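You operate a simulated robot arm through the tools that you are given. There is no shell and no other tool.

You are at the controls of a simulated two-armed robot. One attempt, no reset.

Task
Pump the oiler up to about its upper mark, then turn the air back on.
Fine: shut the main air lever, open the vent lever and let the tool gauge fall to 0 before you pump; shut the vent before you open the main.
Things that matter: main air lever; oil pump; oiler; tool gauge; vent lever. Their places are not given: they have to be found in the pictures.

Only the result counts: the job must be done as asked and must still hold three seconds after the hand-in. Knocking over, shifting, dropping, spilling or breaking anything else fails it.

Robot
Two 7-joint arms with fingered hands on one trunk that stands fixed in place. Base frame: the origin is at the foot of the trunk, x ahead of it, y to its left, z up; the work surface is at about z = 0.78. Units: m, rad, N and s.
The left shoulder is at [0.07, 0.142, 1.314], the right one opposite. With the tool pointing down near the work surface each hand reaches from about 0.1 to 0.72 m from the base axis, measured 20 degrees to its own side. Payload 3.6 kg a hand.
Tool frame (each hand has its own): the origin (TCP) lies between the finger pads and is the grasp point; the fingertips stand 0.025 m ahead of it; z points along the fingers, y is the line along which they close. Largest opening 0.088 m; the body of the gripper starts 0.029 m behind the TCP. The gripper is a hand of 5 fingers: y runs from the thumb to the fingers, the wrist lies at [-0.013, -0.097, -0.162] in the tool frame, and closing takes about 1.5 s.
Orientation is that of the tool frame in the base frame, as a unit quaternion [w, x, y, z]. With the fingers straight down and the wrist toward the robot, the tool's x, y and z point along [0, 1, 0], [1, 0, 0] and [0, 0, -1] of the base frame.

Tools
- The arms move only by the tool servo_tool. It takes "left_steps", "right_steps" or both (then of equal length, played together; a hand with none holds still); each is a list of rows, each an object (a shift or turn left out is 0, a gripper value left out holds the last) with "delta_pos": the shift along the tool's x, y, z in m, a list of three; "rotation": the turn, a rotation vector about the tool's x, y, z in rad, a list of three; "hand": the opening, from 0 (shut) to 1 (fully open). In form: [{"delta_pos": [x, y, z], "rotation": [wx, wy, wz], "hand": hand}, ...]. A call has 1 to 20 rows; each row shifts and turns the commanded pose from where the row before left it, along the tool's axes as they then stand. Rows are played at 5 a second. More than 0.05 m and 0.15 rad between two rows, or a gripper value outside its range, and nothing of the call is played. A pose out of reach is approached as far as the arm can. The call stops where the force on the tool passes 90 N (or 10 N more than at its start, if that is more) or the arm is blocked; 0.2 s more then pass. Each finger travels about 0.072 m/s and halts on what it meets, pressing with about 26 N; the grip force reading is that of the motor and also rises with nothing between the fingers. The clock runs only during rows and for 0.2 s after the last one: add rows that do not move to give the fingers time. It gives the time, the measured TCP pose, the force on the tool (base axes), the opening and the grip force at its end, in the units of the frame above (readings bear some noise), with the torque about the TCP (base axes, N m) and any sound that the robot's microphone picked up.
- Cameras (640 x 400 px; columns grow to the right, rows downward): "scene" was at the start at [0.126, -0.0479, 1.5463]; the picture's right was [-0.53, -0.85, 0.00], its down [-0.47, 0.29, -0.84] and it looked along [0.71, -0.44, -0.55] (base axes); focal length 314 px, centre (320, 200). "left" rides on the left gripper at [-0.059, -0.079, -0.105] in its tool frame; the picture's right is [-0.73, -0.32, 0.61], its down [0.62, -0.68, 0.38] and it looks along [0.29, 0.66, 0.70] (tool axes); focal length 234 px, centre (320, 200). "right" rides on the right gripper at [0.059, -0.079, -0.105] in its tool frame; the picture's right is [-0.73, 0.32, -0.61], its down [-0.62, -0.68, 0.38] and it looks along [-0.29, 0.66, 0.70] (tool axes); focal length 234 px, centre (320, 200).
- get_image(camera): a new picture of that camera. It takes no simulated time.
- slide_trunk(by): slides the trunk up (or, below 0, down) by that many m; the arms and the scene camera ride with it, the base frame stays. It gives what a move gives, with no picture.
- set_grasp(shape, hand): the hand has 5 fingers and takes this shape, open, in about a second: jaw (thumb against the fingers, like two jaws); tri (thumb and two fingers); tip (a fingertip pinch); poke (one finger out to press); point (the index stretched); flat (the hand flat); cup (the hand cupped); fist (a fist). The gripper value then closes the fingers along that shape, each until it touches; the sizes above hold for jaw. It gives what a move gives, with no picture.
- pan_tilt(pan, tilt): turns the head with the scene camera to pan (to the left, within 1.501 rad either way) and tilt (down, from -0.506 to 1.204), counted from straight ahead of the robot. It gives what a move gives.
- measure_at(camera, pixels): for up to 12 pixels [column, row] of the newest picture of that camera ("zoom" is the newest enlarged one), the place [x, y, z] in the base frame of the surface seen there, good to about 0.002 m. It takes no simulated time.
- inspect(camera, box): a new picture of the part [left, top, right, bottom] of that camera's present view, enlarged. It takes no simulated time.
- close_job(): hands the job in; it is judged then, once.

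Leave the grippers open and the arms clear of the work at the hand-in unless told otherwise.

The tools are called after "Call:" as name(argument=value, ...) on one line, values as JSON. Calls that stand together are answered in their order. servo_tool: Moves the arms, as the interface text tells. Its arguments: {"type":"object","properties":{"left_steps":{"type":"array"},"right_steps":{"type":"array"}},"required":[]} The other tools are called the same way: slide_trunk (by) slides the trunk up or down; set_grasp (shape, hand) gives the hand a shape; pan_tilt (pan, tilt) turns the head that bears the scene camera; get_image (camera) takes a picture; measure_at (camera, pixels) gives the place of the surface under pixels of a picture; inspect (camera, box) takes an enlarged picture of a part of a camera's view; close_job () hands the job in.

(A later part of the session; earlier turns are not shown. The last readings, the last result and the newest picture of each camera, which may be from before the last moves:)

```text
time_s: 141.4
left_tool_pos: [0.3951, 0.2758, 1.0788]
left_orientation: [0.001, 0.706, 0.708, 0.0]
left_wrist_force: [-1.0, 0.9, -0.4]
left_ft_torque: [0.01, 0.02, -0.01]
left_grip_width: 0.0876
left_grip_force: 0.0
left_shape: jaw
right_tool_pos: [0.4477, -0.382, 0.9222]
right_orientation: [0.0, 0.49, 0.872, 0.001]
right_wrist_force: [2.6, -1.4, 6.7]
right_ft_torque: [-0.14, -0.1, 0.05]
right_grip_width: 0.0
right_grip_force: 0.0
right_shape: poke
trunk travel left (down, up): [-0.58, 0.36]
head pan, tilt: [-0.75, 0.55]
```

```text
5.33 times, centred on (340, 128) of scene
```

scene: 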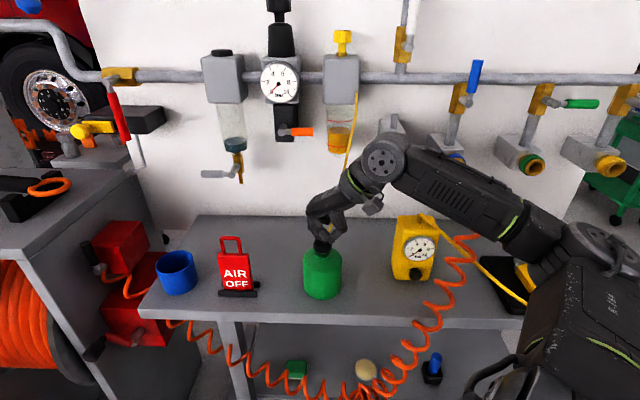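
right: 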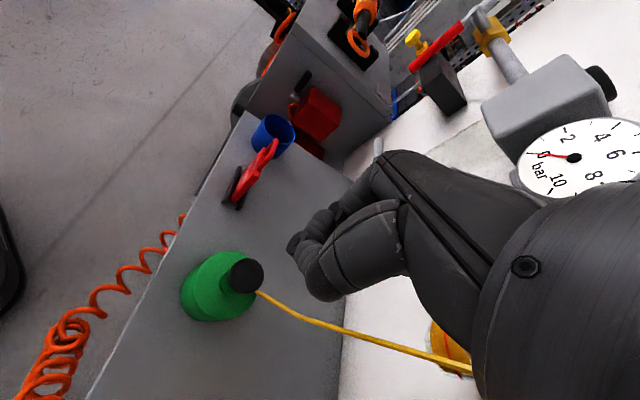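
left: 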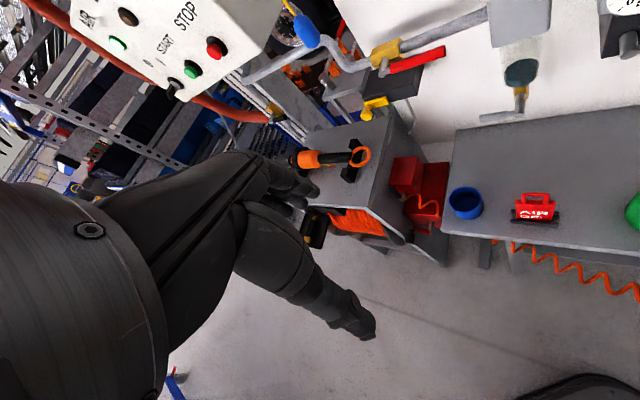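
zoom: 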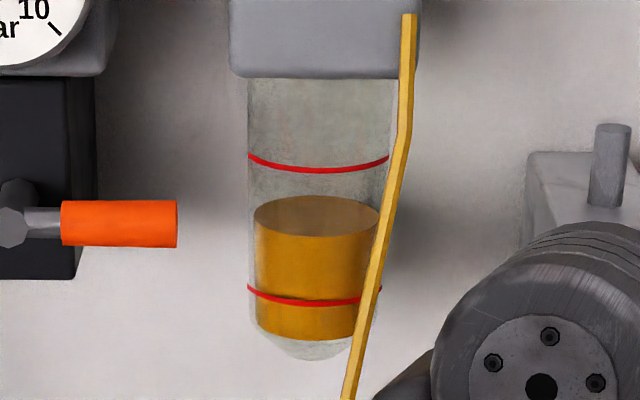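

The level has risen to about half-way between the marks (sides at y≈216; marks at 288 and 156). I'll press a further 6 mm and look again.

Call:
servo_tool(right_steps=[{"delta_pos": [0, 0, 0.003]}, {"delta_pos": [0, 0, 0.003]}, {}])

Call:
inspect(camera="scene", box=[310, 90, 370, 165])

Call:
inspect(camera="scene", box=[270, 190, 380, 310])

```text
time_s: 142.2
left_tool_pos: [0.3932, 0.2783, 1.08]
left_orientation: [0.002, 0.707, 0.707, -0.001]
left_wrist_force: [-1.1, 0.1, -0.6]
left_ft_torque: [-0.02, 0.01, -0.03]
left_grip_width: 0.0875
left_grip_force: 0.0
left_shape: jaw
right_tool_pos: [0.4494, -0.3812, 0.9181]
right_orientation: [0.003, 0.491, 0.871, 0.001]
right_wrist_force: [7.7, -2.9, 24.7]
right_ft_torque: [-0.34, -0.27, 0.1]
right_grip_width: 0.0
right_grip_force: 0.0
right_shape: poke
trunk travel left (down, up): [-0.58, 0.36]
head pan, tilt: [-0.75, 0.55]
```

```text
5.33 times, centred on (340, 128) of scene
```

zoom: 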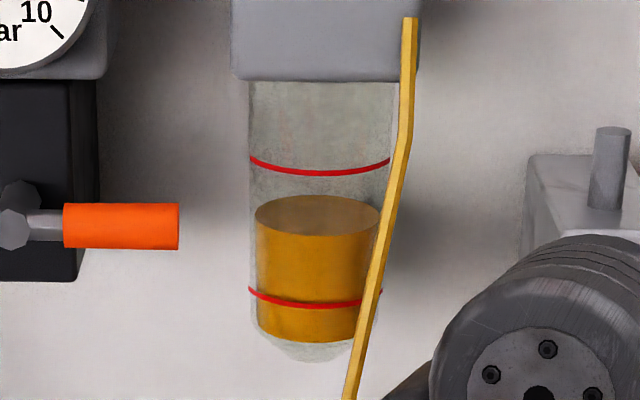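

```text
3.33 times, centred on (325, 250) of scene
```

zoom: 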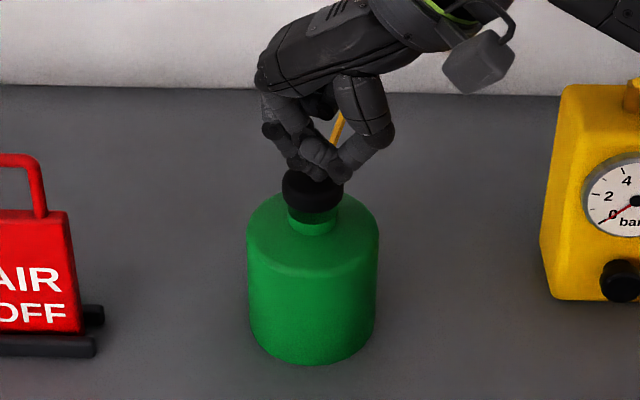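

The knob bottomed at z≈0.918 (25 N), and the level is about 0.56 of the way between the marks. I'll lift off to let the knob return and check it.

Call:
servo_tool(right_steps=[{"delta_pos": [0, 0, -0.012]}, {"delta_pos": [0, 0, -0.014]}, {}, {}])

Call:
inspect(camera="scene", box=[310, 90, 370, 165])

Call:
inspect(camera="scene", box=[270, 190, 380, 310])

```text
time_s: 143.2
left_tool_pos: [0.3952, 0.2768, 1.079]
left_orientation: [0.0, 0.707, 0.707, 0.0]
left_wrist_force: [-0.3, 0.3, 0.5]
left_ft_torque: [0.02, 0.01, 0.01]
left_grip_width: 0.0878
left_grip_force: 0.0
left_shape: jaw
right_tool_pos: [0.4493, -0.3819, 0.9421]
right_orientation: [-0.001, 0.491, 0.871, 0.0]
right_wrist_force: [0.1, 0.6, -0.4]
right_ft_torque: [0.01, -0.01, -0.02]
right_grip_width: 0.0
right_grip_force: 0.0
right_shape: poke
trunk travel left (down, up): [-0.58, 0.36]
head pan, tilt: [-0.75, 0.55]
```

```text
5.33 times, centred on (340, 128) of scene
```

zoom: 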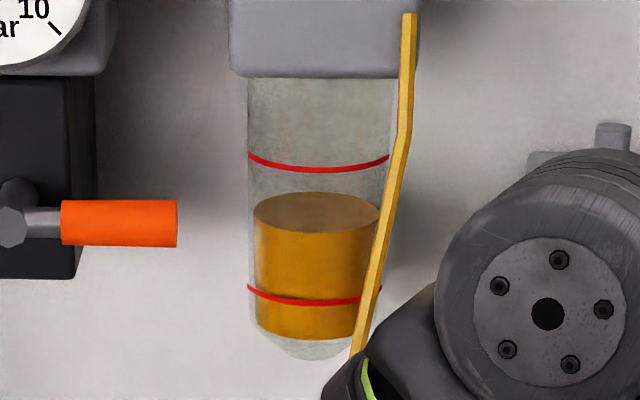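

```text
3.33 times, centred on (325, 250) of scene
```

zoom: 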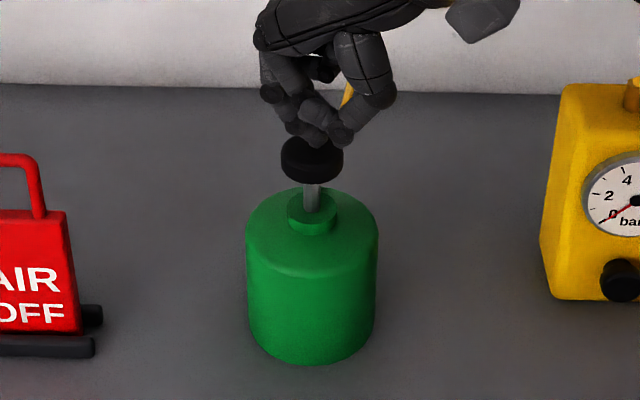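

The knob sprang back. Second stroke now: down to the same depth and up again, then read the level.

Call:
servo_tool(right_steps=[{"delta_pos": [0, 0, 0.01]}, {"delta_pos": [0, 0, 0.007]}, {"delta_pos": [0, 0, 0.007]}, {}, {"delta_pos": [0, 0, -0.012]}, {"delta_pos": [0, 0, -0.012]}, {}, {}])

Call:
inspect(camera="scene", box=[310, 90, 370, 165])

```text
time_s: 145.0
left_tool_pos: [0.3946, 0.2764, 1.0796]
left_orientation: [0.0, 0.707, 0.707, 0.001]
left_wrist_force: [-0.2, 0.2, 0.3]
left_ft_torque: [0.03, 0.02, 0.01]
left_grip_width: 0.0876
left_grip_force: 0.0
left_shape: jaw
right_tool_pos: [0.4515, -0.3823, 0.94]
right_orientation: [-0.001, 0.49, 0.872, 0.0]
right_wrist_force: [0.9, 0.1, -0.7]
right_ft_torque: [-0.01, 0.0, -0.02]
right_grip_width: 0.0
right_grip_force: 0.1
right_shape: poke
trunk travel left (down, up): [-0.58, 0.36]
head pan, tilt: [-0.75, 0.55]
```

```text
5.33 times, centred on (340, 128) of scene
```

zoom: 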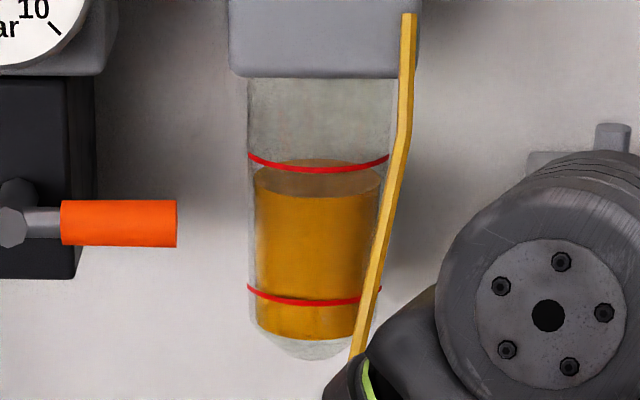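

The level is at about 0.83 of the way. One full stroke adds about 0.26, so I need roughly two thirds of a stroke. I'll press in small steps and look at the level while holding.

Call:
servo_tool(right_steps=[{"delta_pos": [0, 0, 0.006]}, {"delta_pos": [0, 0, 0.004]}, {}])

Call:
inspect(camera="scene", box=[310, 90, 370, 165])

```text
time_s: 145.8
left_tool_pos: [0.3945, 0.2765, 1.0793]
left_orientation: [0.0, 0.707, 0.707, 0.001]
left_wrist_force: [0.0, 0.9, 0.2]
left_ft_torque: [-0.04, 0.0, 0.01]
left_grip_width: 0.0877
left_grip_force: 0.0
left_shape: jaw
right_tool_pos: [0.451, -0.3825, 0.931]
right_orientation: [-0.001, 0.49, 0.872, 0.001]
right_wrist_force: [0.3, -2.6, 3.1]
right_ft_torque: [-0.08, 0.0, -0.01]
right_grip_width: 0.0
right_grip_force: 0.1
right_shape: poke
trunk travel left (down, up): [-0.58, 0.36]
head pan, tilt: [-0.75, 0.55]
```

```text
5.33 times, centred on (340, 128) of scene
```

zoom: 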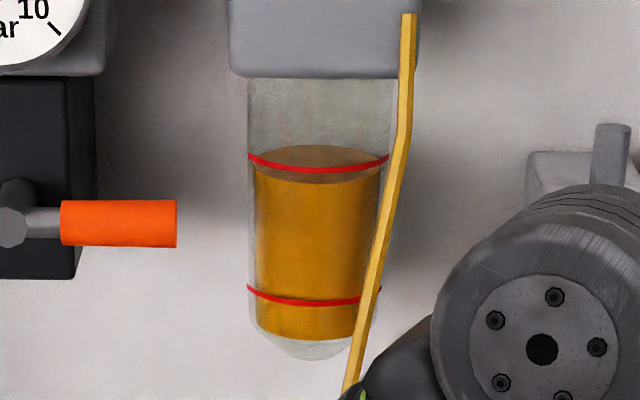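

The level is about 0.93 of the way up. I'll press 2.5 mm more.

Call:
servo_tool(right_steps=[{"delta_pos": [0, 0, 0.0025]}, {}])

Call:
inspect(camera="scene", box=[310, 90, 370, 165])

```text
time_s: 146.4
left_tool_pos: [0.394, 0.2767, 1.0791]
left_orientation: [0.0, 0.707, 0.707, 0.001]
left_wrist_force: [-0.1, -0.3, -1.4]
left_ft_torque: [0.01, -0.02, -0.02]
left_grip_width: 0.0876
left_grip_force: 0.0
left_shape: jaw
right_tool_pos: [0.4495, -0.3825, 0.9295]
right_orientation: [-0.001, 0.49, 0.872, -0.001]
right_wrist_force: [0.4, 0.2, 4.4]
right_ft_torque: [-0.05, -0.07, -0.01]
right_grip_width: 0.0
right_grip_force: 0.0
right_shape: poke
trunk travel left (down, up): [-0.58, 0.36]
head pan, tilt: [-0.75, 0.55]
```

```text
5.33 times, centred on (340, 128) of scene
```

zoom: 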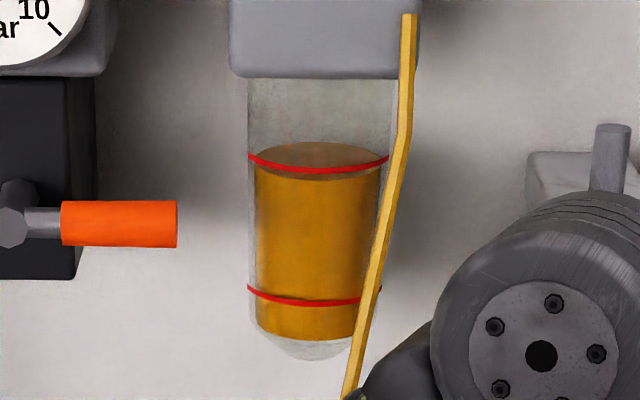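

Allowing for the ring lying on the outer glass, the oil surface is still about 8% of the spacing below the upper mark. I'll press about 4 mm more.

Call:
servo_tool(right_steps=[{"delta_pos": [0, 0, 0.002]}, {"delta_pos": [0, 0, 0.002]}, {}])

Call:
inspect(camera="scene", box=[310, 90, 370, 165])

```text
time_s: 147.2
left_tool_pos: [0.3953, 0.2761, 1.0784]
left_orientation: [0.001, 0.707, 0.707, 0.001]
left_wrist_force: [0.0, 0.7, 0.7]
left_ft_torque: [0.01, 0.0, -0.02]
left_grip_width: 0.088
left_grip_force: 0.0
left_shape: jaw
right_tool_pos: [0.4507, -0.3819, 0.9248]
right_orientation: [-0.001, 0.49, 0.872, 0.0]
right_wrist_force: [2.4, -0.9, 5.1]
right_ft_torque: [-0.1, -0.09, 0.01]
right_grip_width: 0.0003
right_grip_force: 0.1
right_shape: poke
trunk travel left (down, up): [-0.58, 0.36]
head pan, tilt: [-0.75, 0.55]
```

```text
5.33 times, centred on (340, 128) of scene
```

zoom: 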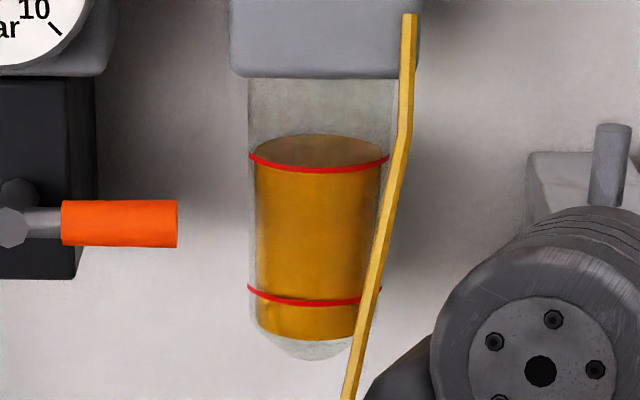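

The oil surface now meets the upper mark. I'll lift the hand off the knob and check that the level stays.

Call:
servo_tool(right_steps=[{"delta_pos": [0, 0, -0.015]}, {"delta_pos": [0, 0, -0.03]}, {"delta_pos": [0, 0, -0.04]}, {"delta_pos": [0, 0, -0.04]}, {"delta_pos": [0, 0, -0.04]}, {}])

Call:
get_image(camera="scene")

Call:
inspect(camera="scene", box=[310, 90, 370, 165])

```text
time_s: 148.6
left_tool_pos: [0.3907, 0.2777, 1.0797]
left_orientation: [0.002, 0.707, 0.707, 0.001]
left_wrist_force: [-0.2, 0.3, 0.7]
left_ft_torque: [0.01, -0.03, 0.0]
left_grip_width: 0.0877
left_grip_force: 0.1
left_shape: jaw
right_tool_pos: [0.4455, -0.3802, 1.0903]
right_orientation: [0.0, 0.489, 0.872, 0.0]
right_wrist_force: [-0.7, 0.2, 1.1]
right_ft_torque: [0.0, -0.06, -0.03]
right_grip_width: 0.0
right_grip_force: 0.0
right_shape: poke
trunk travel left (down, up): [-0.58, 0.36]
head pan, tilt: [-0.75, 0.55]
```

```text
taken
```

scene: 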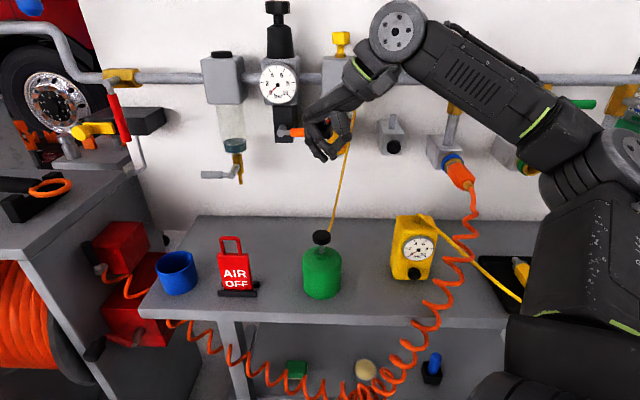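

```text
5.33 times, centred on (340, 128) of scene
```

zoom: 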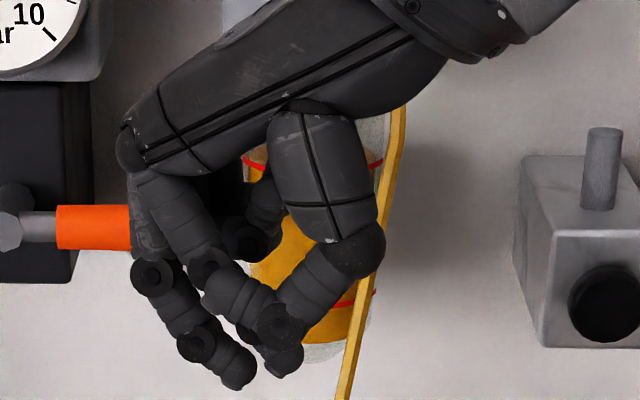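

The knob is released. Next I shut the vent. I'll raise the trunk back 0.12 m and move the hand out from the wall, then turn it to point at the wall again.

Call:
slide_trunk(by=0.12)

Call:
servo_tool(right_steps=[{"delta_pos": [0.0033, -0.0311, -0.0233]}, {"delta_pos": [0.0033, -0.0311, -0.0233]}, {"delta_pos": [0.0033, -0.0311, -0.0233]}, {"rotation": [0, -0.1428, 0]}, {"rotation": [0, -0.1428, 0]}, {"rotation": [0, -0.1428, 0]}, {"rotation": [0, -0.1428, 0]}, {"rotation": [0, -0.1428, 0]}, {"rotation": [0, -0.1428, 0]}, {"rotation": [0, -0.1428, 0]}, {"rotation": [0, -0.1428, 0]}, {"rotation": [0, -0.1428, 0]}, {"rotation": [0, -0.1428, 0]}, {"rotation": [0, -0.1428, 0]}, {}])

Call:
get_image(camera="scene")

```text
time_s: 150.1
left_tool_pos: [0.3949, 0.276, 1.1997]
left_orientation: [0.0, 0.707, 0.708, 0.0]
left_wrist_force: [0.4, -0.2, -0.5]
left_ft_torque: [0.02, 0.0, 0.03]
left_grip_width: 0.0876
left_grip_force: 0.0
left_shape: jaw
right_tool_pos: [0.4495, -0.3801, 1.2105]
right_orientation: [-0.001, 0.49, 0.872, 0.001]
right_wrist_force: [0.6, -0.6, -0.7]
right_ft_torque: [0.0, 0.01, 0.02]
right_grip_width: 0.0002
right_grip_force: 0.1
right_shape: poke
trunk travel left (down, up): [-0.7, 0.24]
head pan, tilt: [-0.75, 0.55]
```

```text
time_s: 153.3
left_tool_pos: [0.395, 0.277, 1.1994]
left_orientation: [0.001, 0.707, 0.707, 0.001]
left_wrist_force: [0.8, 0.3, -1.0]
left_ft_torque: [-0.02, 0.04, -0.02]
left_grip_width: 0.0876
left_grip_force: 0.0
left_shape: jaw
right_tool_pos: [0.4405, -0.3909, 1.252]
right_orientation: [0.617, 0.347, 0.616, -0.346]
right_wrist_force: [0.6, 0.8, 0.1]
right_ft_torque: [0.04, 0.0, 0.03]
right_grip_width: 0.0
right_grip_force: 0.0
right_shape: poke
right hand out of reach, approached as far as the arm can: row 1, 2, 3
trunk travel left (down, up): [-0.7, 0.24]
head pan, tilt: [-0.75, 0.55]
```

```text
taken
```

scene: 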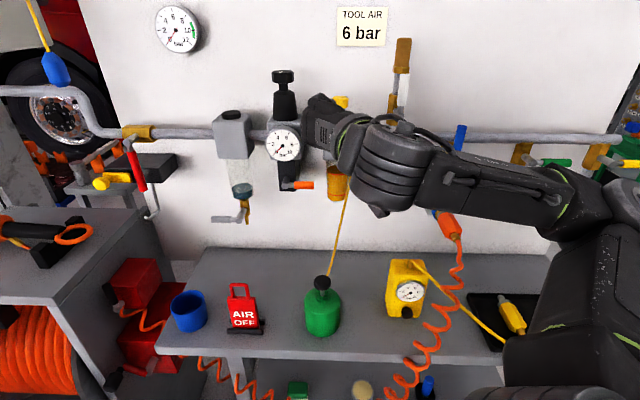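

The hand points at the wall again at (0.44,-0.39,1.25). I'll move it to the upper left of the vent lever, still 0.2 m off the wall.

Call:
servo_tool(right_steps=[{"delta_pos": [-0.011, -0.0258, 0.0214]}, {"delta_pos": [-0.011, -0.0258, 0.0214]}, {"delta_pos": [-0.011, -0.0258, 0.0214]}, {}])

Call:
pan_tilt(pan=-1.0, tilt=0.2)

Call:
get_image(camera="scene")

Call:
get_image(camera="right")

```text
time_s: 154.3
left_tool_pos: [0.3944, 0.2768, 1.2]
left_orientation: [0.0, 0.707, 0.707, 0.0]
left_wrist_force: [-0.4, -0.1, 0.1]
left_ft_torque: [0.03, -0.01, 0.01]
left_grip_width: 0.0876
left_grip_force: 0.1
left_shape: jaw
right_tool_pos: [0.41, -0.4855, 1.2805]
right_orientation: [0.616, 0.346, 0.617, -0.345]
right_wrist_force: [0.3, -0.8, -0.8]
right_ft_torque: [-0.03, -0.01, -0.01]
right_grip_width: 0.0
right_grip_force: 0.1
right_shape: poke
trunk travel left (down, up): [-0.7, 0.24]
head pan, tilt: [-0.75, 0.55]
```

```text
time_s: 155.1
left_tool_pos: [0.3955, 0.2763, 1.2003]
left_orientation: [0.001, 0.707, 0.707, 0.001]
left_wrist_force: [-0.3, 0.0, 0.2]
left_ft_torque: [-0.01, 0.02, 0.01]
left_grip_width: 0.088
left_grip_force: 0.2
left_shape: jaw
right_tool_pos: [0.4084, -0.4865, 1.2794]
right_orientation: [0.616, 0.346, 0.617, -0.347]
right_wrist_force: [-0.1, -0.3, 0.6]
right_ft_torque: [-0.04, -0.03, -0.02]
right_grip_width: 0.0
right_grip_force: 0.1
right_shape: poke
trunk travel left (down, up): [-0.7, 0.24]
head pan, tilt: [-1.0, 0.201]
```

```text
taken
```

scene: 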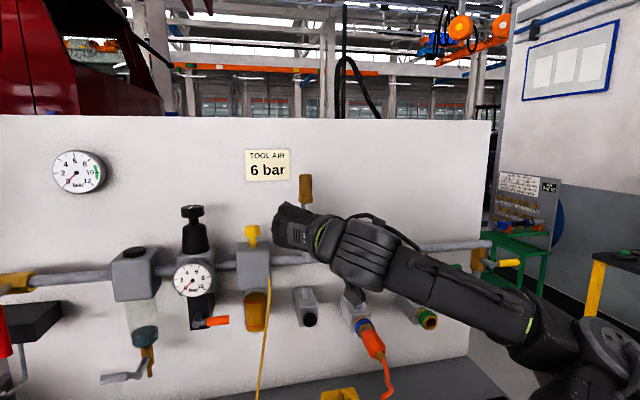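

```text
taken
```

right: 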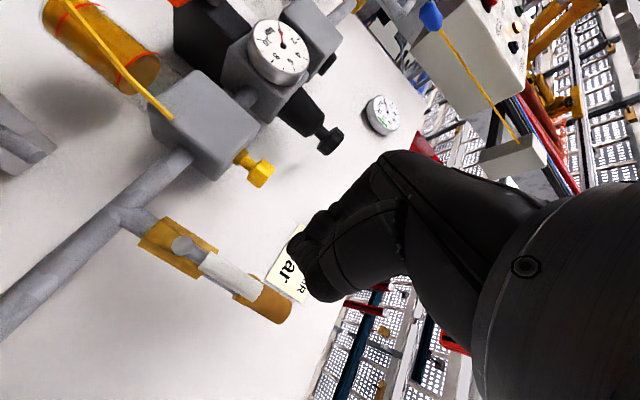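

In the right camera I see the white lever upright from (185,245) to (250,288), and the oil in the bowl at the upper mark. I'll measure the lever and my fingertip from this view.

Call:
inspect(camera="right", box=[120, 180, 380, 340])

Call:
measure_at(camera="right", pixels=[[183, 244], [210, 264], [235, 278], [255, 290], [292, 258], [305, 275], [300, 240], [315, 290]])

```text
2.46 times, centred on (250, 260) of right
```

zoom: 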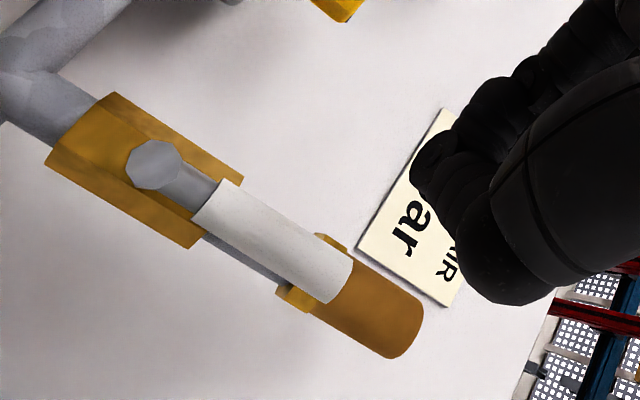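

```text
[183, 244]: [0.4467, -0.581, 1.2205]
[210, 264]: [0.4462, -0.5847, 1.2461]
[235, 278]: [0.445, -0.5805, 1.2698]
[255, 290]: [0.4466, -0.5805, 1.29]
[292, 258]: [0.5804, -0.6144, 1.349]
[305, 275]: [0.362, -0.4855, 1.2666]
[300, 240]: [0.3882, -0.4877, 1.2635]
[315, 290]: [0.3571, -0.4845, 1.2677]
```

The lever's front face is 0.125 m off the wall at s=0.095. I'll bring the fingertip in on its left side to about 0.112 m off the wall.

Call:
servo_tool(right_steps=[{"delta_pos": [0, 0.0069, 0.0282]}, {"delta_pos": [0, 0.0069, 0.0282]}, {"delta_pos": [0, 0.0069, 0.0282]}, {}])

Call:
inspect(camera="right", box=[120, 150, 380, 340])

Call:
inspect(camera="scene", box=[230, 160, 430, 320])

```text
time_s: 156.1
left_tool_pos: [0.3964, 0.277, 1.201]
left_orientation: [0.001, 0.707, 0.708, 0.001]
left_wrist_force: [0.3, -0.5, 0.5]
left_ft_torque: [0.0, 0.03, 0.0]
left_grip_width: 0.0879
left_grip_force: 0.1
left_shape: jaw
right_tool_pos: [0.4682, -0.5457, 1.2823]
right_orientation: [0.616, 0.348, 0.616, -0.345]
right_wrist_force: [-0.5, -0.4, -0.6]
right_ft_torque: [-0.02, 0.0, 0.01]
right_grip_width: 0.0
right_grip_force: 0.1
right_shape: poke
trunk travel left (down, up): [-0.7, 0.24]
head pan, tilt: [-1.0, 0.201]
```

```text
2.11 times, centred on (250, 245) of right
```

zoom: 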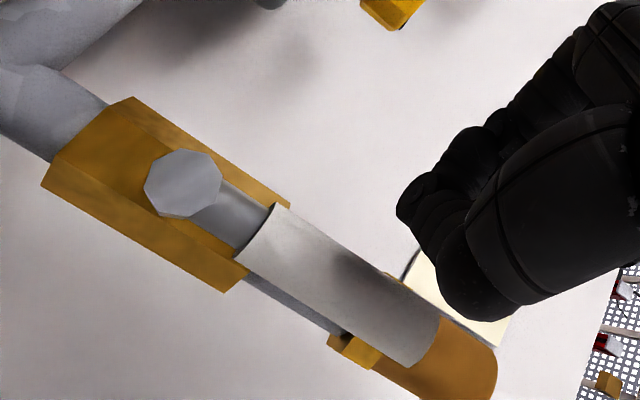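

```text
2.50 times, centred on (330, 240) of scene
```

zoom: 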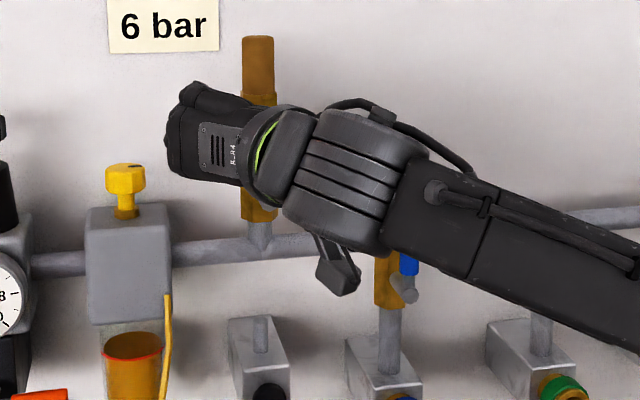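

The finger is about 1.6 cm left of the upright lever. I'll push it to the right to start turning it back.

Call:
servo_tool(right_steps=[{"delta_pos": [0, -0.0194, 0.0047]}, {"delta_pos": [-0.0015, -0.0126, 0.0031]}, {"delta_pos": [-0.0015, -0.0126, 0.0031]}, {}])

Call:
inspect(camera="right", box=[120, 150, 380, 340])

Call:
inspect(camera="scene", box=[230, 160, 430, 320])

```text
time_s: 157.1
left_tool_pos: [0.3959, 0.2767, 1.1994]
left_orientation: [0.001, 0.707, 0.707, 0.0]
left_wrist_force: [0.4, 0.0, -0.3]
left_ft_torque: [-0.02, 0.0, -0.02]
left_grip_width: 0.0879
left_grip_force: 0.1
left_shape: jaw
right_tool_pos: [0.4391, -0.5775, 1.2867]
right_orientation: [0.616, 0.346, 0.617, -0.345]
right_wrist_force: [0.4, 2.8, 0.3]
right_ft_torque: [0.04, -0.03, -0.01]
right_grip_width: 0.0001
right_grip_force: 0.0
right_shape: poke
trunk travel left (down, up): [-0.7, 0.24]
head pan, tilt: [-1.0, 0.201]
```

```text
2.11 times, centred on (250, 245) of right
```

zoom: 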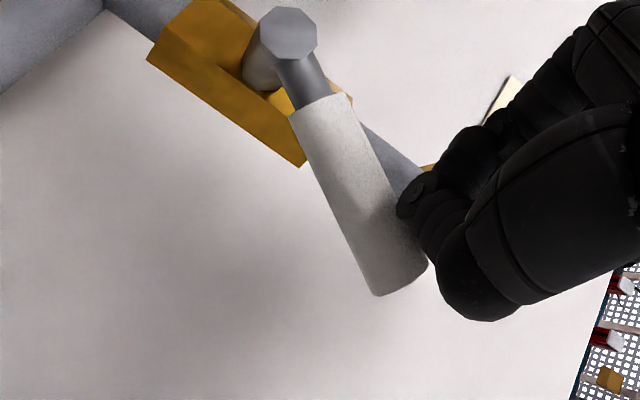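

```text
2.50 times, centred on (330, 240) of scene
```

zoom: 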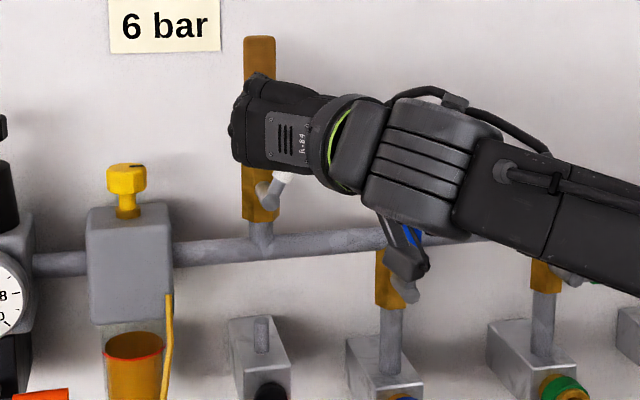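

The lever is leaning right by about 30°. I'll continue right and down along the arc.

Call:
servo_tool(right_steps=[{"delta_pos": [0.0073, -0.016, 0.0039]}, {"delta_pos": [0.0073, -0.016, 0.0039]}, {"delta_pos": [0.0135, -0.0097, 0.0024]}, {"delta_pos": [0.0135, -0.0097, 0.0024]}, {}])

Call:
inspect(camera="right", box=[120, 150, 380, 340])

Call:
inspect(camera="scene", box=[230, 160, 430, 320])

```text
time_s: 158.3
left_tool_pos: [0.3941, 0.2773, 1.1991]
left_orientation: [0.001, 0.707, 0.707, 0.001]
left_wrist_force: [0.3, -0.5, -0.2]
left_ft_torque: [0.0, 0.0, -0.03]
left_grip_width: 0.0875
left_grip_force: 0.1
left_shape: jaw
right_tool_pos: [0.399, -0.6181, 1.2468]
right_orientation: [0.615, 0.348, 0.617, -0.347]
right_wrist_force: [-1.7, 0.3, 0.2]
right_ft_torque: [-0.03, 0.0, -0.05]
right_grip_width: 0.0
right_grip_force: 0.1
right_shape: poke
trunk travel left (down, up): [-0.7, 0.24]
head pan, tilt: [-1.0, 0.201]
```

```text
2.11 times, centred on (250, 245) of right
```

zoom: 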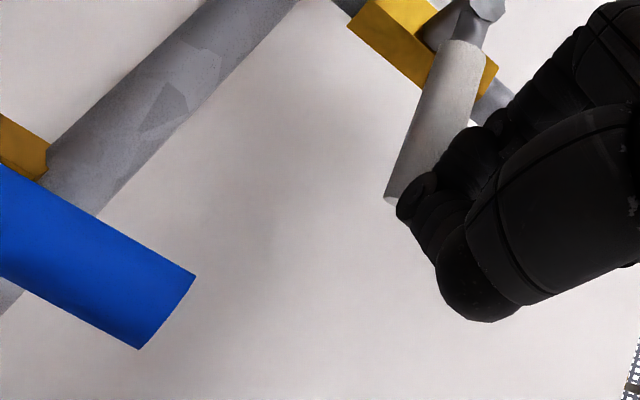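

```text
2.50 times, centred on (330, 240) of scene
```

zoom: 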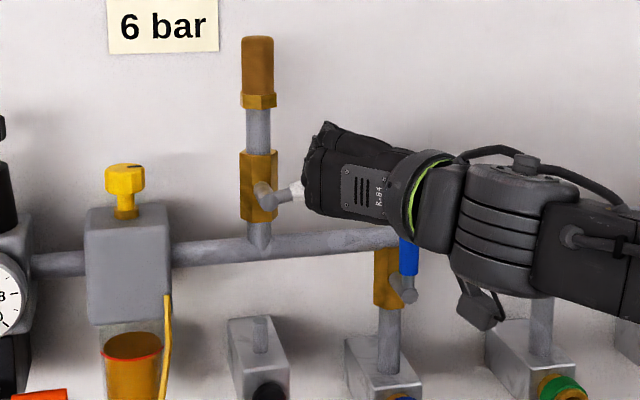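

The lever is about 20° above horizontal. I'll push it down another 2 cm in small steps, watching the force and the blue lever.

Call:
servo_tool(right_steps=[{"delta_pos": [0.007, 0.001, 0]}, {"delta_pos": [0.007, 0.001, 0]}, {"delta_pos": [0.006, 0.001, 0]}, {}])

Call:
inspect(camera="right", box=[120, 100, 380, 290])

Call:
inspect(camera="scene", box=[230, 160, 430, 320])

```text
time_s: 159.3
left_tool_pos: [0.3917, 0.2764, 1.2017]
left_orientation: [0.001, 0.707, 0.708, 0.002]
left_wrist_force: [0.1, -0.1, 0.9]
left_ft_torque: [0.02, 0.02, 0.02]
left_grip_width: 0.0879
left_grip_force: 0.0
left_shape: jaw
right_tool_pos: [0.3983, -0.6154, 1.2249]
right_orientation: [0.617, 0.348, 0.616, -0.345]
right_wrist_force: [-9.8, -3.4, 4.9]
right_ft_torque: [-0.1, 0.01, -0.2]
right_grip_width: 0.0003
right_grip_force: 0.2
right_shape: poke
trunk travel left (down, up): [-0.7, 0.24]
head pan, tilt: [-1.0, 0.201]
```

```text
2.11 times, centred on (250, 195) of right
```

zoom: 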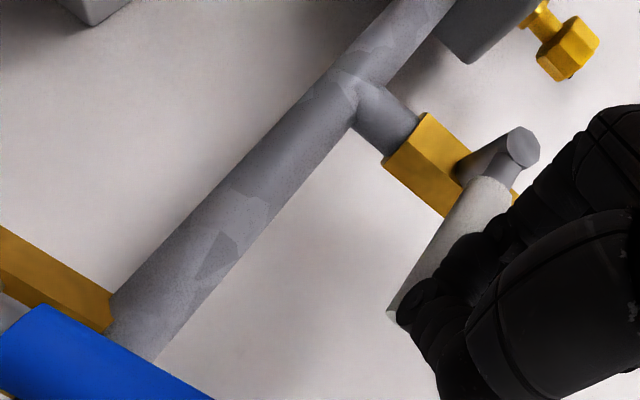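

```text
2.50 times, centred on (330, 240) of scene
```

zoom: 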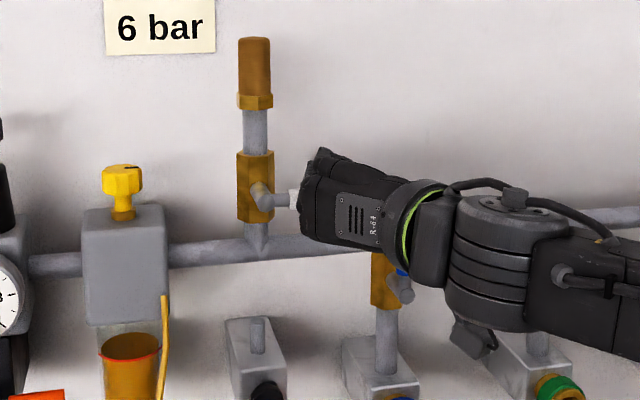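

The lever is horizontal at its stop (the force rose to about 11 N). I'll lift slightly and back out, then look.

Call:
servo_tool(right_steps=[{"delta_pos": [-0.006, -0.003, -0.004]}, {"delta_pos": [-0.004, -0.0079, -0.0324]}, {"delta_pos": [0, -0.0079, -0.0324]}, {"delta_pos": [0, -0.0079, -0.0324]}, {}])

Call:
get_image(camera="right")

Call:
inspect(camera="scene", box=[150, 140, 430, 320])

```text
time_s: 160.5
left_tool_pos: [0.3958, 0.2765, 1.1994]
left_orientation: [0.0, 0.707, 0.707, 0.001]
left_wrist_force: [0.2, -0.1, -0.3]
left_ft_torque: [0.01, 0.03, 0.0]
left_grip_width: 0.0877
left_grip_force: 0.0
left_shape: jaw
right_tool_pos: [0.3277, -0.5439, 1.2349]
right_orientation: [0.616, 0.347, 0.616, -0.346]
right_wrist_force: [-0.7, -0.5, -0.2]
right_ft_torque: [0.04, 0.02, -0.01]
right_grip_width: 0.0
right_grip_force: 0.1
right_shape: poke
trunk travel left (down, up): [-0.7, 0.24]
head pan, tilt: [-1.0, 0.201]
```

```text
taken
```

right: 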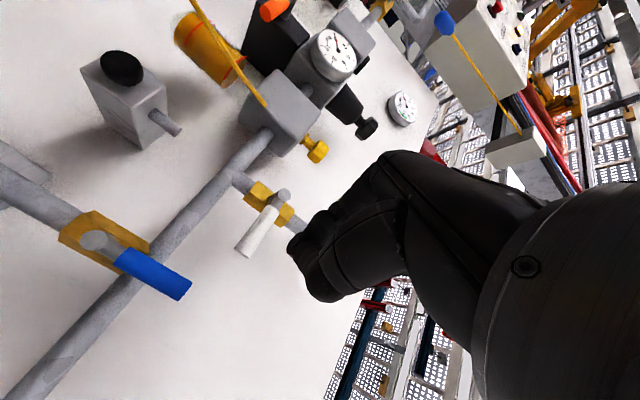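

```text
2.22 times, centred on (290, 230) of scene
```

zoom: 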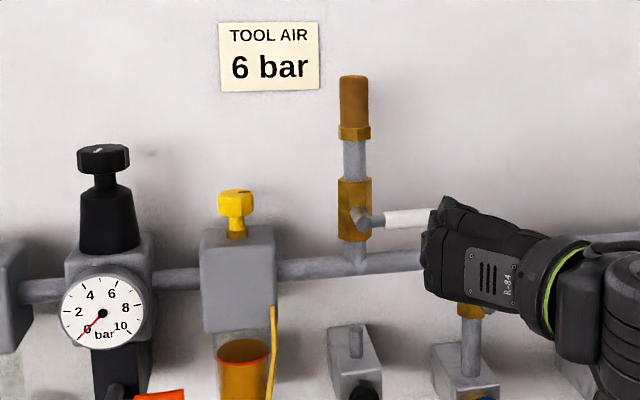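

I'll measure the white lever's angle to be sure it is fully shut.

Call:
inspect(camera="scene", box=[290, 210, 360, 260])

Call:
measure_at(camera="right", pixels=[[284, 196], [272, 212], [262, 225], [252, 240], [245, 250]])

```text
8.00 times, centred on (325, 235) of scene
```

zoom: 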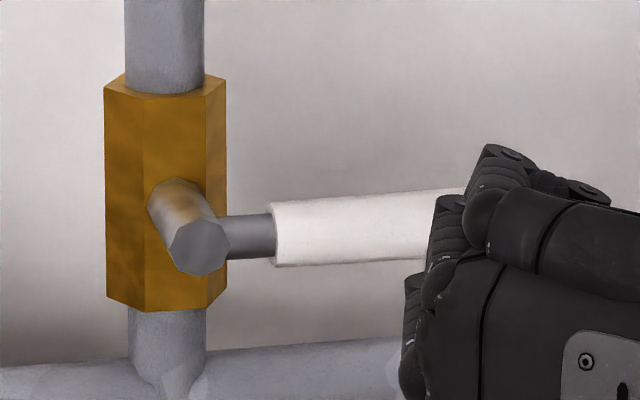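

```text
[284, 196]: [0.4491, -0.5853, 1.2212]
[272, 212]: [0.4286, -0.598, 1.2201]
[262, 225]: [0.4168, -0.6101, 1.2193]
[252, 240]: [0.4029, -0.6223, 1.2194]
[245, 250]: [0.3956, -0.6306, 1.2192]
```

The white lever is exactly horizontal again (z constant at 1.22 along it), so the vent is shut. Now I'll check the oil level, then go back to the red lever to open the main.

Call:
servo_tool(right_steps=[{"delta_pos": [0.004, 0.0403, -0.02]}, {"delta_pos": [0.004, 0.0403, -0.02]}, {"delta_pos": [0.004, 0.0403, -0.02]}, {"delta_pos": [0.004, 0.0403, -0.02]}, {"delta_pos": [0.004, 0.0403, -0.02]}, {"rotation": [-0.12, 0, 0]}, {"rotation": [-0.12, 0, 0]}, {"rotation": [-0.12, 0, 0]}, {"rotation": [-0.12, 0, 0]}, {}])

Call:
get_image(camera="scene")

```text
time_s: 162.7
left_tool_pos: [0.3953, 0.2765, 1.1995]
left_orientation: [0.0, 0.707, 0.707, 0.0]
left_wrist_force: [0.3, 0.4, -0.8]
left_ft_torque: [-0.01, -0.01, -0.02]
left_grip_width: 0.0877
left_grip_force: 0.0
left_shape: jaw
right_tool_pos: [0.4625, -0.3756, 1.2248]
right_orientation: [0.68, 0.191, 0.682, -0.189]
right_wrist_force: [-0.2, -0.6, 0.8]
right_ft_torque: [-0.02, 0.01, 0.02]
right_grip_width: 0.0002
right_grip_force: 0.0
right_shape: poke
right hand out of reach, approached as far as the arm can: row 2, 3, 4, 5
trunk travel left (down, up): [-0.7, 0.24]
head pan, tilt: [-1.0, 0.201]
```

```text
taken
```

scene: 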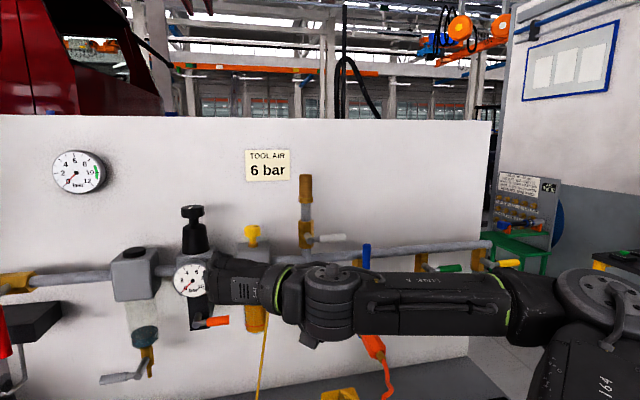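

Call:
servo_tool(right_steps=[{"delta_pos": [0.005, 0.0374, 0.0095]}, {"delta_pos": [0.005, 0.0374, 0.0095]}, {"delta_pos": [0.005, 0.0374, 0.0095]}, {"delta_pos": [0.005, 0.0374, 0.0095]}, {"delta_pos": [0.005, 0.0374, 0.0095]}, {}])

Call:
set_grasp(shape="flat", hand="right")

Call:
pan_tilt(pan=-0.75, tilt=0.3)

Call:
get_image(camera="scene")

Call:
inspect(camera="scene", box=[300, 170, 370, 260])

```text
time_s: 164.1
left_tool_pos: [0.3945, 0.2757, 1.2]
left_orientation: [0.001, 0.707, 0.707, 0.0]
left_wrist_force: [-0.5, -0.4, 0.2]
left_ft_torque: [0.0, -0.01, 0.0]
left_grip_width: 0.0876
left_grip_force: 0.1
left_shape: jaw
right_tool_pos: [0.6006, -0.239, 1.2033]
right_orientation: [0.682, 0.191, 0.68, -0.189]
right_wrist_force: [0.1, 0.0, 0.2]
right_ft_torque: [-0.03, -0.02, 0.02]
right_grip_width: 0.0
right_grip_force: 0.1
right_shape: poke
trunk travel left (down, up): [-0.7, 0.24]
head pan, tilt: [-1.0, 0.201]
```

```text
time_s: 165.0
left_tool_pos: [0.3955, 0.2766, 1.1995]
left_orientation: [-0.001, 0.707, 0.707, -0.001]
left_wrist_force: [-0.2, 0.5, 0.0]
left_ft_torque: [0.02, 0.01, 0.01]
left_grip_width: 0.0876
left_grip_force: 0.1
left_shape: jaw
right_tool_pos: [0.602, -0.2379, 1.2017]
right_orientation: [0.681, 0.191, 0.681, -0.189]
right_wrist_force: [0.2, 0.4, 0.2]
right_ft_torque: [-0.02, 0.02, 0.03]
right_grip_width: 0.0
right_grip_force: 0.0
right_shape: flat
trunk travel left (down, up): [-0.7, 0.24]
head pan, tilt: [-1.0, 0.201]
```

```text
time_s: 165.8
left_tool_pos: [0.3944, 0.2767, 1.1996]
left_orientation: [0.001, 0.707, 0.707, 0.0]
left_wrist_force: [0.2, -0.1, 0.7]
left_ft_torque: [0.03, 0.0, -0.01]
left_grip_width: 0.0878
left_grip_force: 0.0
left_shape: jaw
right_tool_pos: [0.6006, -0.238, 1.2027]
right_orientation: [0.681, 0.191, 0.681, -0.19]
right_wrist_force: [-0.4, 0.9, -0.4]
right_ft_torque: [-0.01, -0.01, 0.02]
right_grip_width: 0.0004
right_grip_force: 0.0
right_shape: flat
trunk travel left (down, up): [-0.7, 0.24]
head pan, tilt: [-0.75, 0.3]
```

```text
taken
```

scene: 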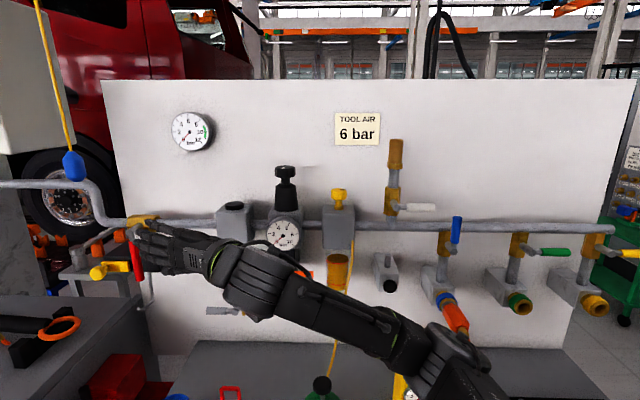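

```text
4.44 times, centred on (335, 215) of scene
```

zoom: 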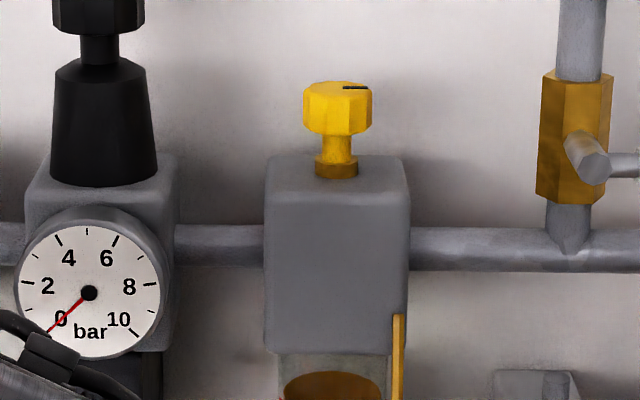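

The arm posture changed: the elbow now appears low, at about (445,355) in the picture. I'll measure it, since this branch may reach farther.

Call:
measure_at(camera="scene", pixels=[[445, 345], [430, 370], [400, 340], [330, 310], [260, 285], [195, 255], [470, 380], [420, 395]])

Call:
pan_tilt(pan=-0.9, tilt=0.7)

Call:
get_image(camera="scene")

```text
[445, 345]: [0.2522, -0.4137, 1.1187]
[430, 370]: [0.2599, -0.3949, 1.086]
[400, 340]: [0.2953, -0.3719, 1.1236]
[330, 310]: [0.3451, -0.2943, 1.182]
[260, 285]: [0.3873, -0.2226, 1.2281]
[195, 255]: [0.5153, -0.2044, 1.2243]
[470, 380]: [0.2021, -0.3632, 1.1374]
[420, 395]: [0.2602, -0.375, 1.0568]
```

```text
time_s: 166.6
left_tool_pos: [0.3951, 0.2763, 1.1998]
left_orientation: [0.0, 0.707, 0.707, 0.0]
left_wrist_force: [0.0, 0.7, 0.9]
left_ft_torque: [0.01, 0.01, -0.03]
left_grip_width: 0.0876
left_grip_force: 0.1
left_shape: jaw
right_tool_pos: [0.601, -0.2397, 1.2021]
right_orientation: [0.681, 0.191, 0.682, -0.188]
right_wrist_force: [-0.3, -0.6, -0.3]
right_ft_torque: [-0.02, 0.0, 0.03]
right_grip_width: 0.0002
right_grip_force: 0.0
right_shape: flat
trunk travel left (down, up): [-0.7, 0.24]
head pan, tilt: [-0.901, 0.7]
```

```text
taken
```

scene: 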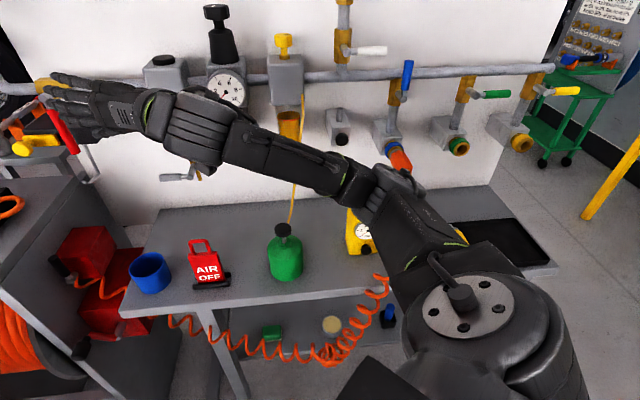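

The elbow is now at about (0.25,-0.41,1.09), below the shoulder, which is a freer branch. I'll test the reach in free space toward the left of the red lever at about 0.2 m off the wall.

Call:
servo_tool(right_steps=[{"delta_pos": [0.016, 0.0258, 0.0194]}, {"delta_pos": [0.016, 0.0258, 0.0194]}, {"delta_pos": [0.016, 0.0258, 0.0194]}, {"delta_pos": [0.016, 0.0258, 0.0194]}, {"delta_pos": [0.016, 0.0258, 0.0194]}, {}])

Call:
get_image(camera="scene")

```text
time_s: 168.0
left_tool_pos: [0.3938, 0.2764, 1.1989]
left_orientation: [0.0, 0.707, 0.707, 0.001]
left_wrist_force: [0.4, -0.2, 0.1]
left_ft_torque: [0.01, -0.02, -0.02]
left_grip_width: 0.0875
left_grip_force: 0.1
left_shape: jaw
right_tool_pos: [0.7507, -0.1801, 1.1218]
right_orientation: [0.681, 0.19, 0.681, -0.189]
right_wrist_force: [-0.5, 0.2, -0.7]
right_ft_torque: [0.01, -0.03, -0.01]
right_grip_width: 0.0
right_grip_force: 0.0
right_shape: flat
trunk travel left (down, up): [-0.7, 0.24]
head pan, tilt: [-0.901, 0.7]
```

```text
taken
```

scene: 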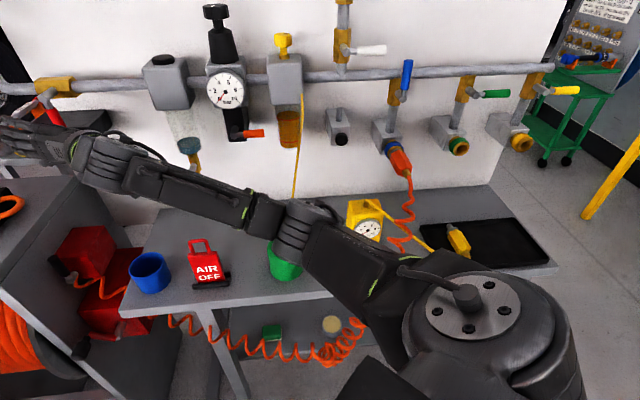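

No complaints: the arm now reaches (0.75,-0.18,1.12) freely. The elbow is lower and near the pump in the picture, so I'll measure its clearance.

Call:
measure_at(camera="scene", pixels=[[300, 215], [295, 250], [325, 225], [250, 210], [180, 190], [340, 280], [275, 225], [290, 238]])

```text
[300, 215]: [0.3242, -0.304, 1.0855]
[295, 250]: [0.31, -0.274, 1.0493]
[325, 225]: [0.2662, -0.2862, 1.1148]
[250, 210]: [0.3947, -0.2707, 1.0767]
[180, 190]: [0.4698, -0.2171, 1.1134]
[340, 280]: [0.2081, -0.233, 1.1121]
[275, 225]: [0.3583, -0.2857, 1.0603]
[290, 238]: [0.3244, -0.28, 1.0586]
```

The elbow bottom is at about z=0.98 and 0.14 m from the pump, so it is clear. With this reach I can get to the lever's left side. I'll measure the yellow slide beside it, then switch to the poke finger.

Call:
set_grasp(shape="poke", hand="right")

Call:
pan_tilt(pan=-0.45, tilt=0.35)

Call:
get_image(camera="scene")

Call:
get_image(camera="right")

```text
time_s: 168.9
left_tool_pos: [0.3959, 0.2768, 1.199]
left_orientation: [0.0, 0.707, 0.707, 0.0]
left_wrist_force: [-0.8, -0.3, -0.2]
left_ft_torque: [-0.01, 0.02, 0.01]
left_grip_width: 0.0876
left_grip_force: 0.0
left_shape: jaw
right_tool_pos: [0.7516, -0.1806, 1.1207]
right_orientation: [0.681, 0.191, 0.681, -0.188]
right_wrist_force: [0.1, 0.4, -0.4]
right_ft_torque: [0.0, -0.01, -0.04]
right_grip_width: 0.0001
right_grip_force: 0.0
right_shape: poke
trunk travel left (down, up): [-0.7, 0.24]
head pan, tilt: [-0.901, 0.7]
```

```text
time_s: 169.8
left_tool_pos: [0.3937, 0.2759, 1.1986]
left_orientation: [0.001, 0.708, 0.707, 0.0]
left_wrist_force: [0.2, -0.3, 0.3]
left_ft_torque: [0.04, -0.01, -0.04]
left_grip_width: 0.0881
left_grip_force: 0.1
left_shape: jaw
right_tool_pos: [0.7516, -0.1805, 1.1209]
right_orientation: [0.681, 0.191, 0.681, -0.188]
right_wrist_force: [0.2, -0.1, -0.2]
right_ft_torque: [-0.02, -0.01, 0.03]
right_grip_width: 0.0001
right_grip_force: 0.1
right_shape: poke
trunk travel left (down, up): [-0.7, 0.24]
head pan, tilt: [-0.45, 0.351]
```

```text
taken
```

scene: 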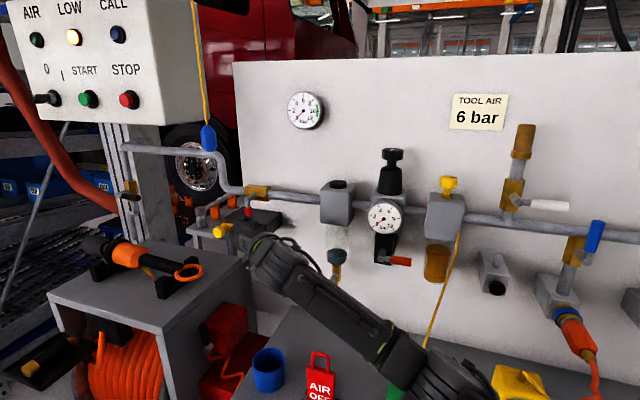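

```text
taken
```

right: 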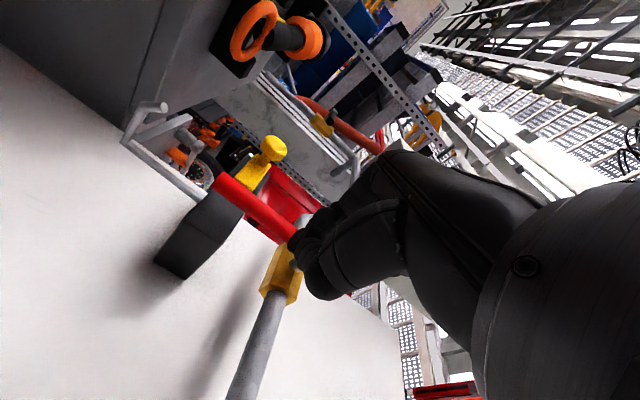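

I see the red lever in the right camera from its lower end (222,182) to its upper part (290,235), and the yellow slide at (255,170). I'll measure them.

Call:
inspect(camera="right", box=[150, 100, 350, 300])

Call:
measure_at(camera="zoom", pixels=[[140, 160], [180, 190], [240, 235], [195, 165], [220, 130], [235, 90], [175, 145], [110, 200], [200, 185]])

```text
2.00 times, centred on (250, 200) of right
```

zoom: 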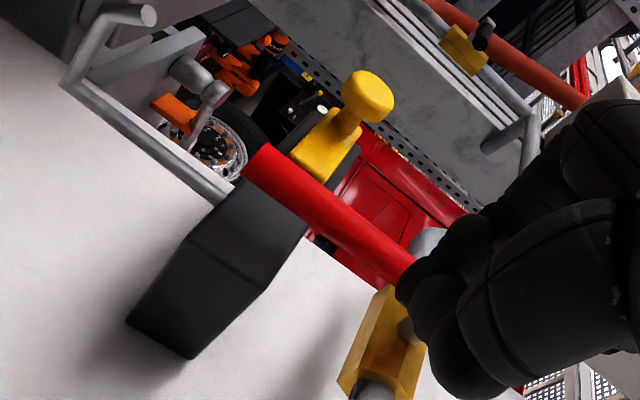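

```text
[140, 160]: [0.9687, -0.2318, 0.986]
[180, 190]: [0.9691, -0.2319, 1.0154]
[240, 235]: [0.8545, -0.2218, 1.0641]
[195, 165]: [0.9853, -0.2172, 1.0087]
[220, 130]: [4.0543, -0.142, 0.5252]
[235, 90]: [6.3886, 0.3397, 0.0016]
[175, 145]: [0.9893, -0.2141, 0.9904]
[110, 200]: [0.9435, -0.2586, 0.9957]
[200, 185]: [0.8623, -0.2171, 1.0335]
```

Call:
measure_at(camera="zoom", pixels=[[265, 168], [320, 205], [380, 245], [345, 165], [318, 150], [330, 185], [368, 95], [300, 165], [352, 150]])

```text
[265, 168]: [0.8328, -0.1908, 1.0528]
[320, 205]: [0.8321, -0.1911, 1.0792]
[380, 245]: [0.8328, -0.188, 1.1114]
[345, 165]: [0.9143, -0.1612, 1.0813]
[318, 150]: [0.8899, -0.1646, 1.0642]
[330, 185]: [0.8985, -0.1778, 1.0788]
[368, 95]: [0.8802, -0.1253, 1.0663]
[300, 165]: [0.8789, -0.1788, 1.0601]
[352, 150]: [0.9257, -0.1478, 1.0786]
```

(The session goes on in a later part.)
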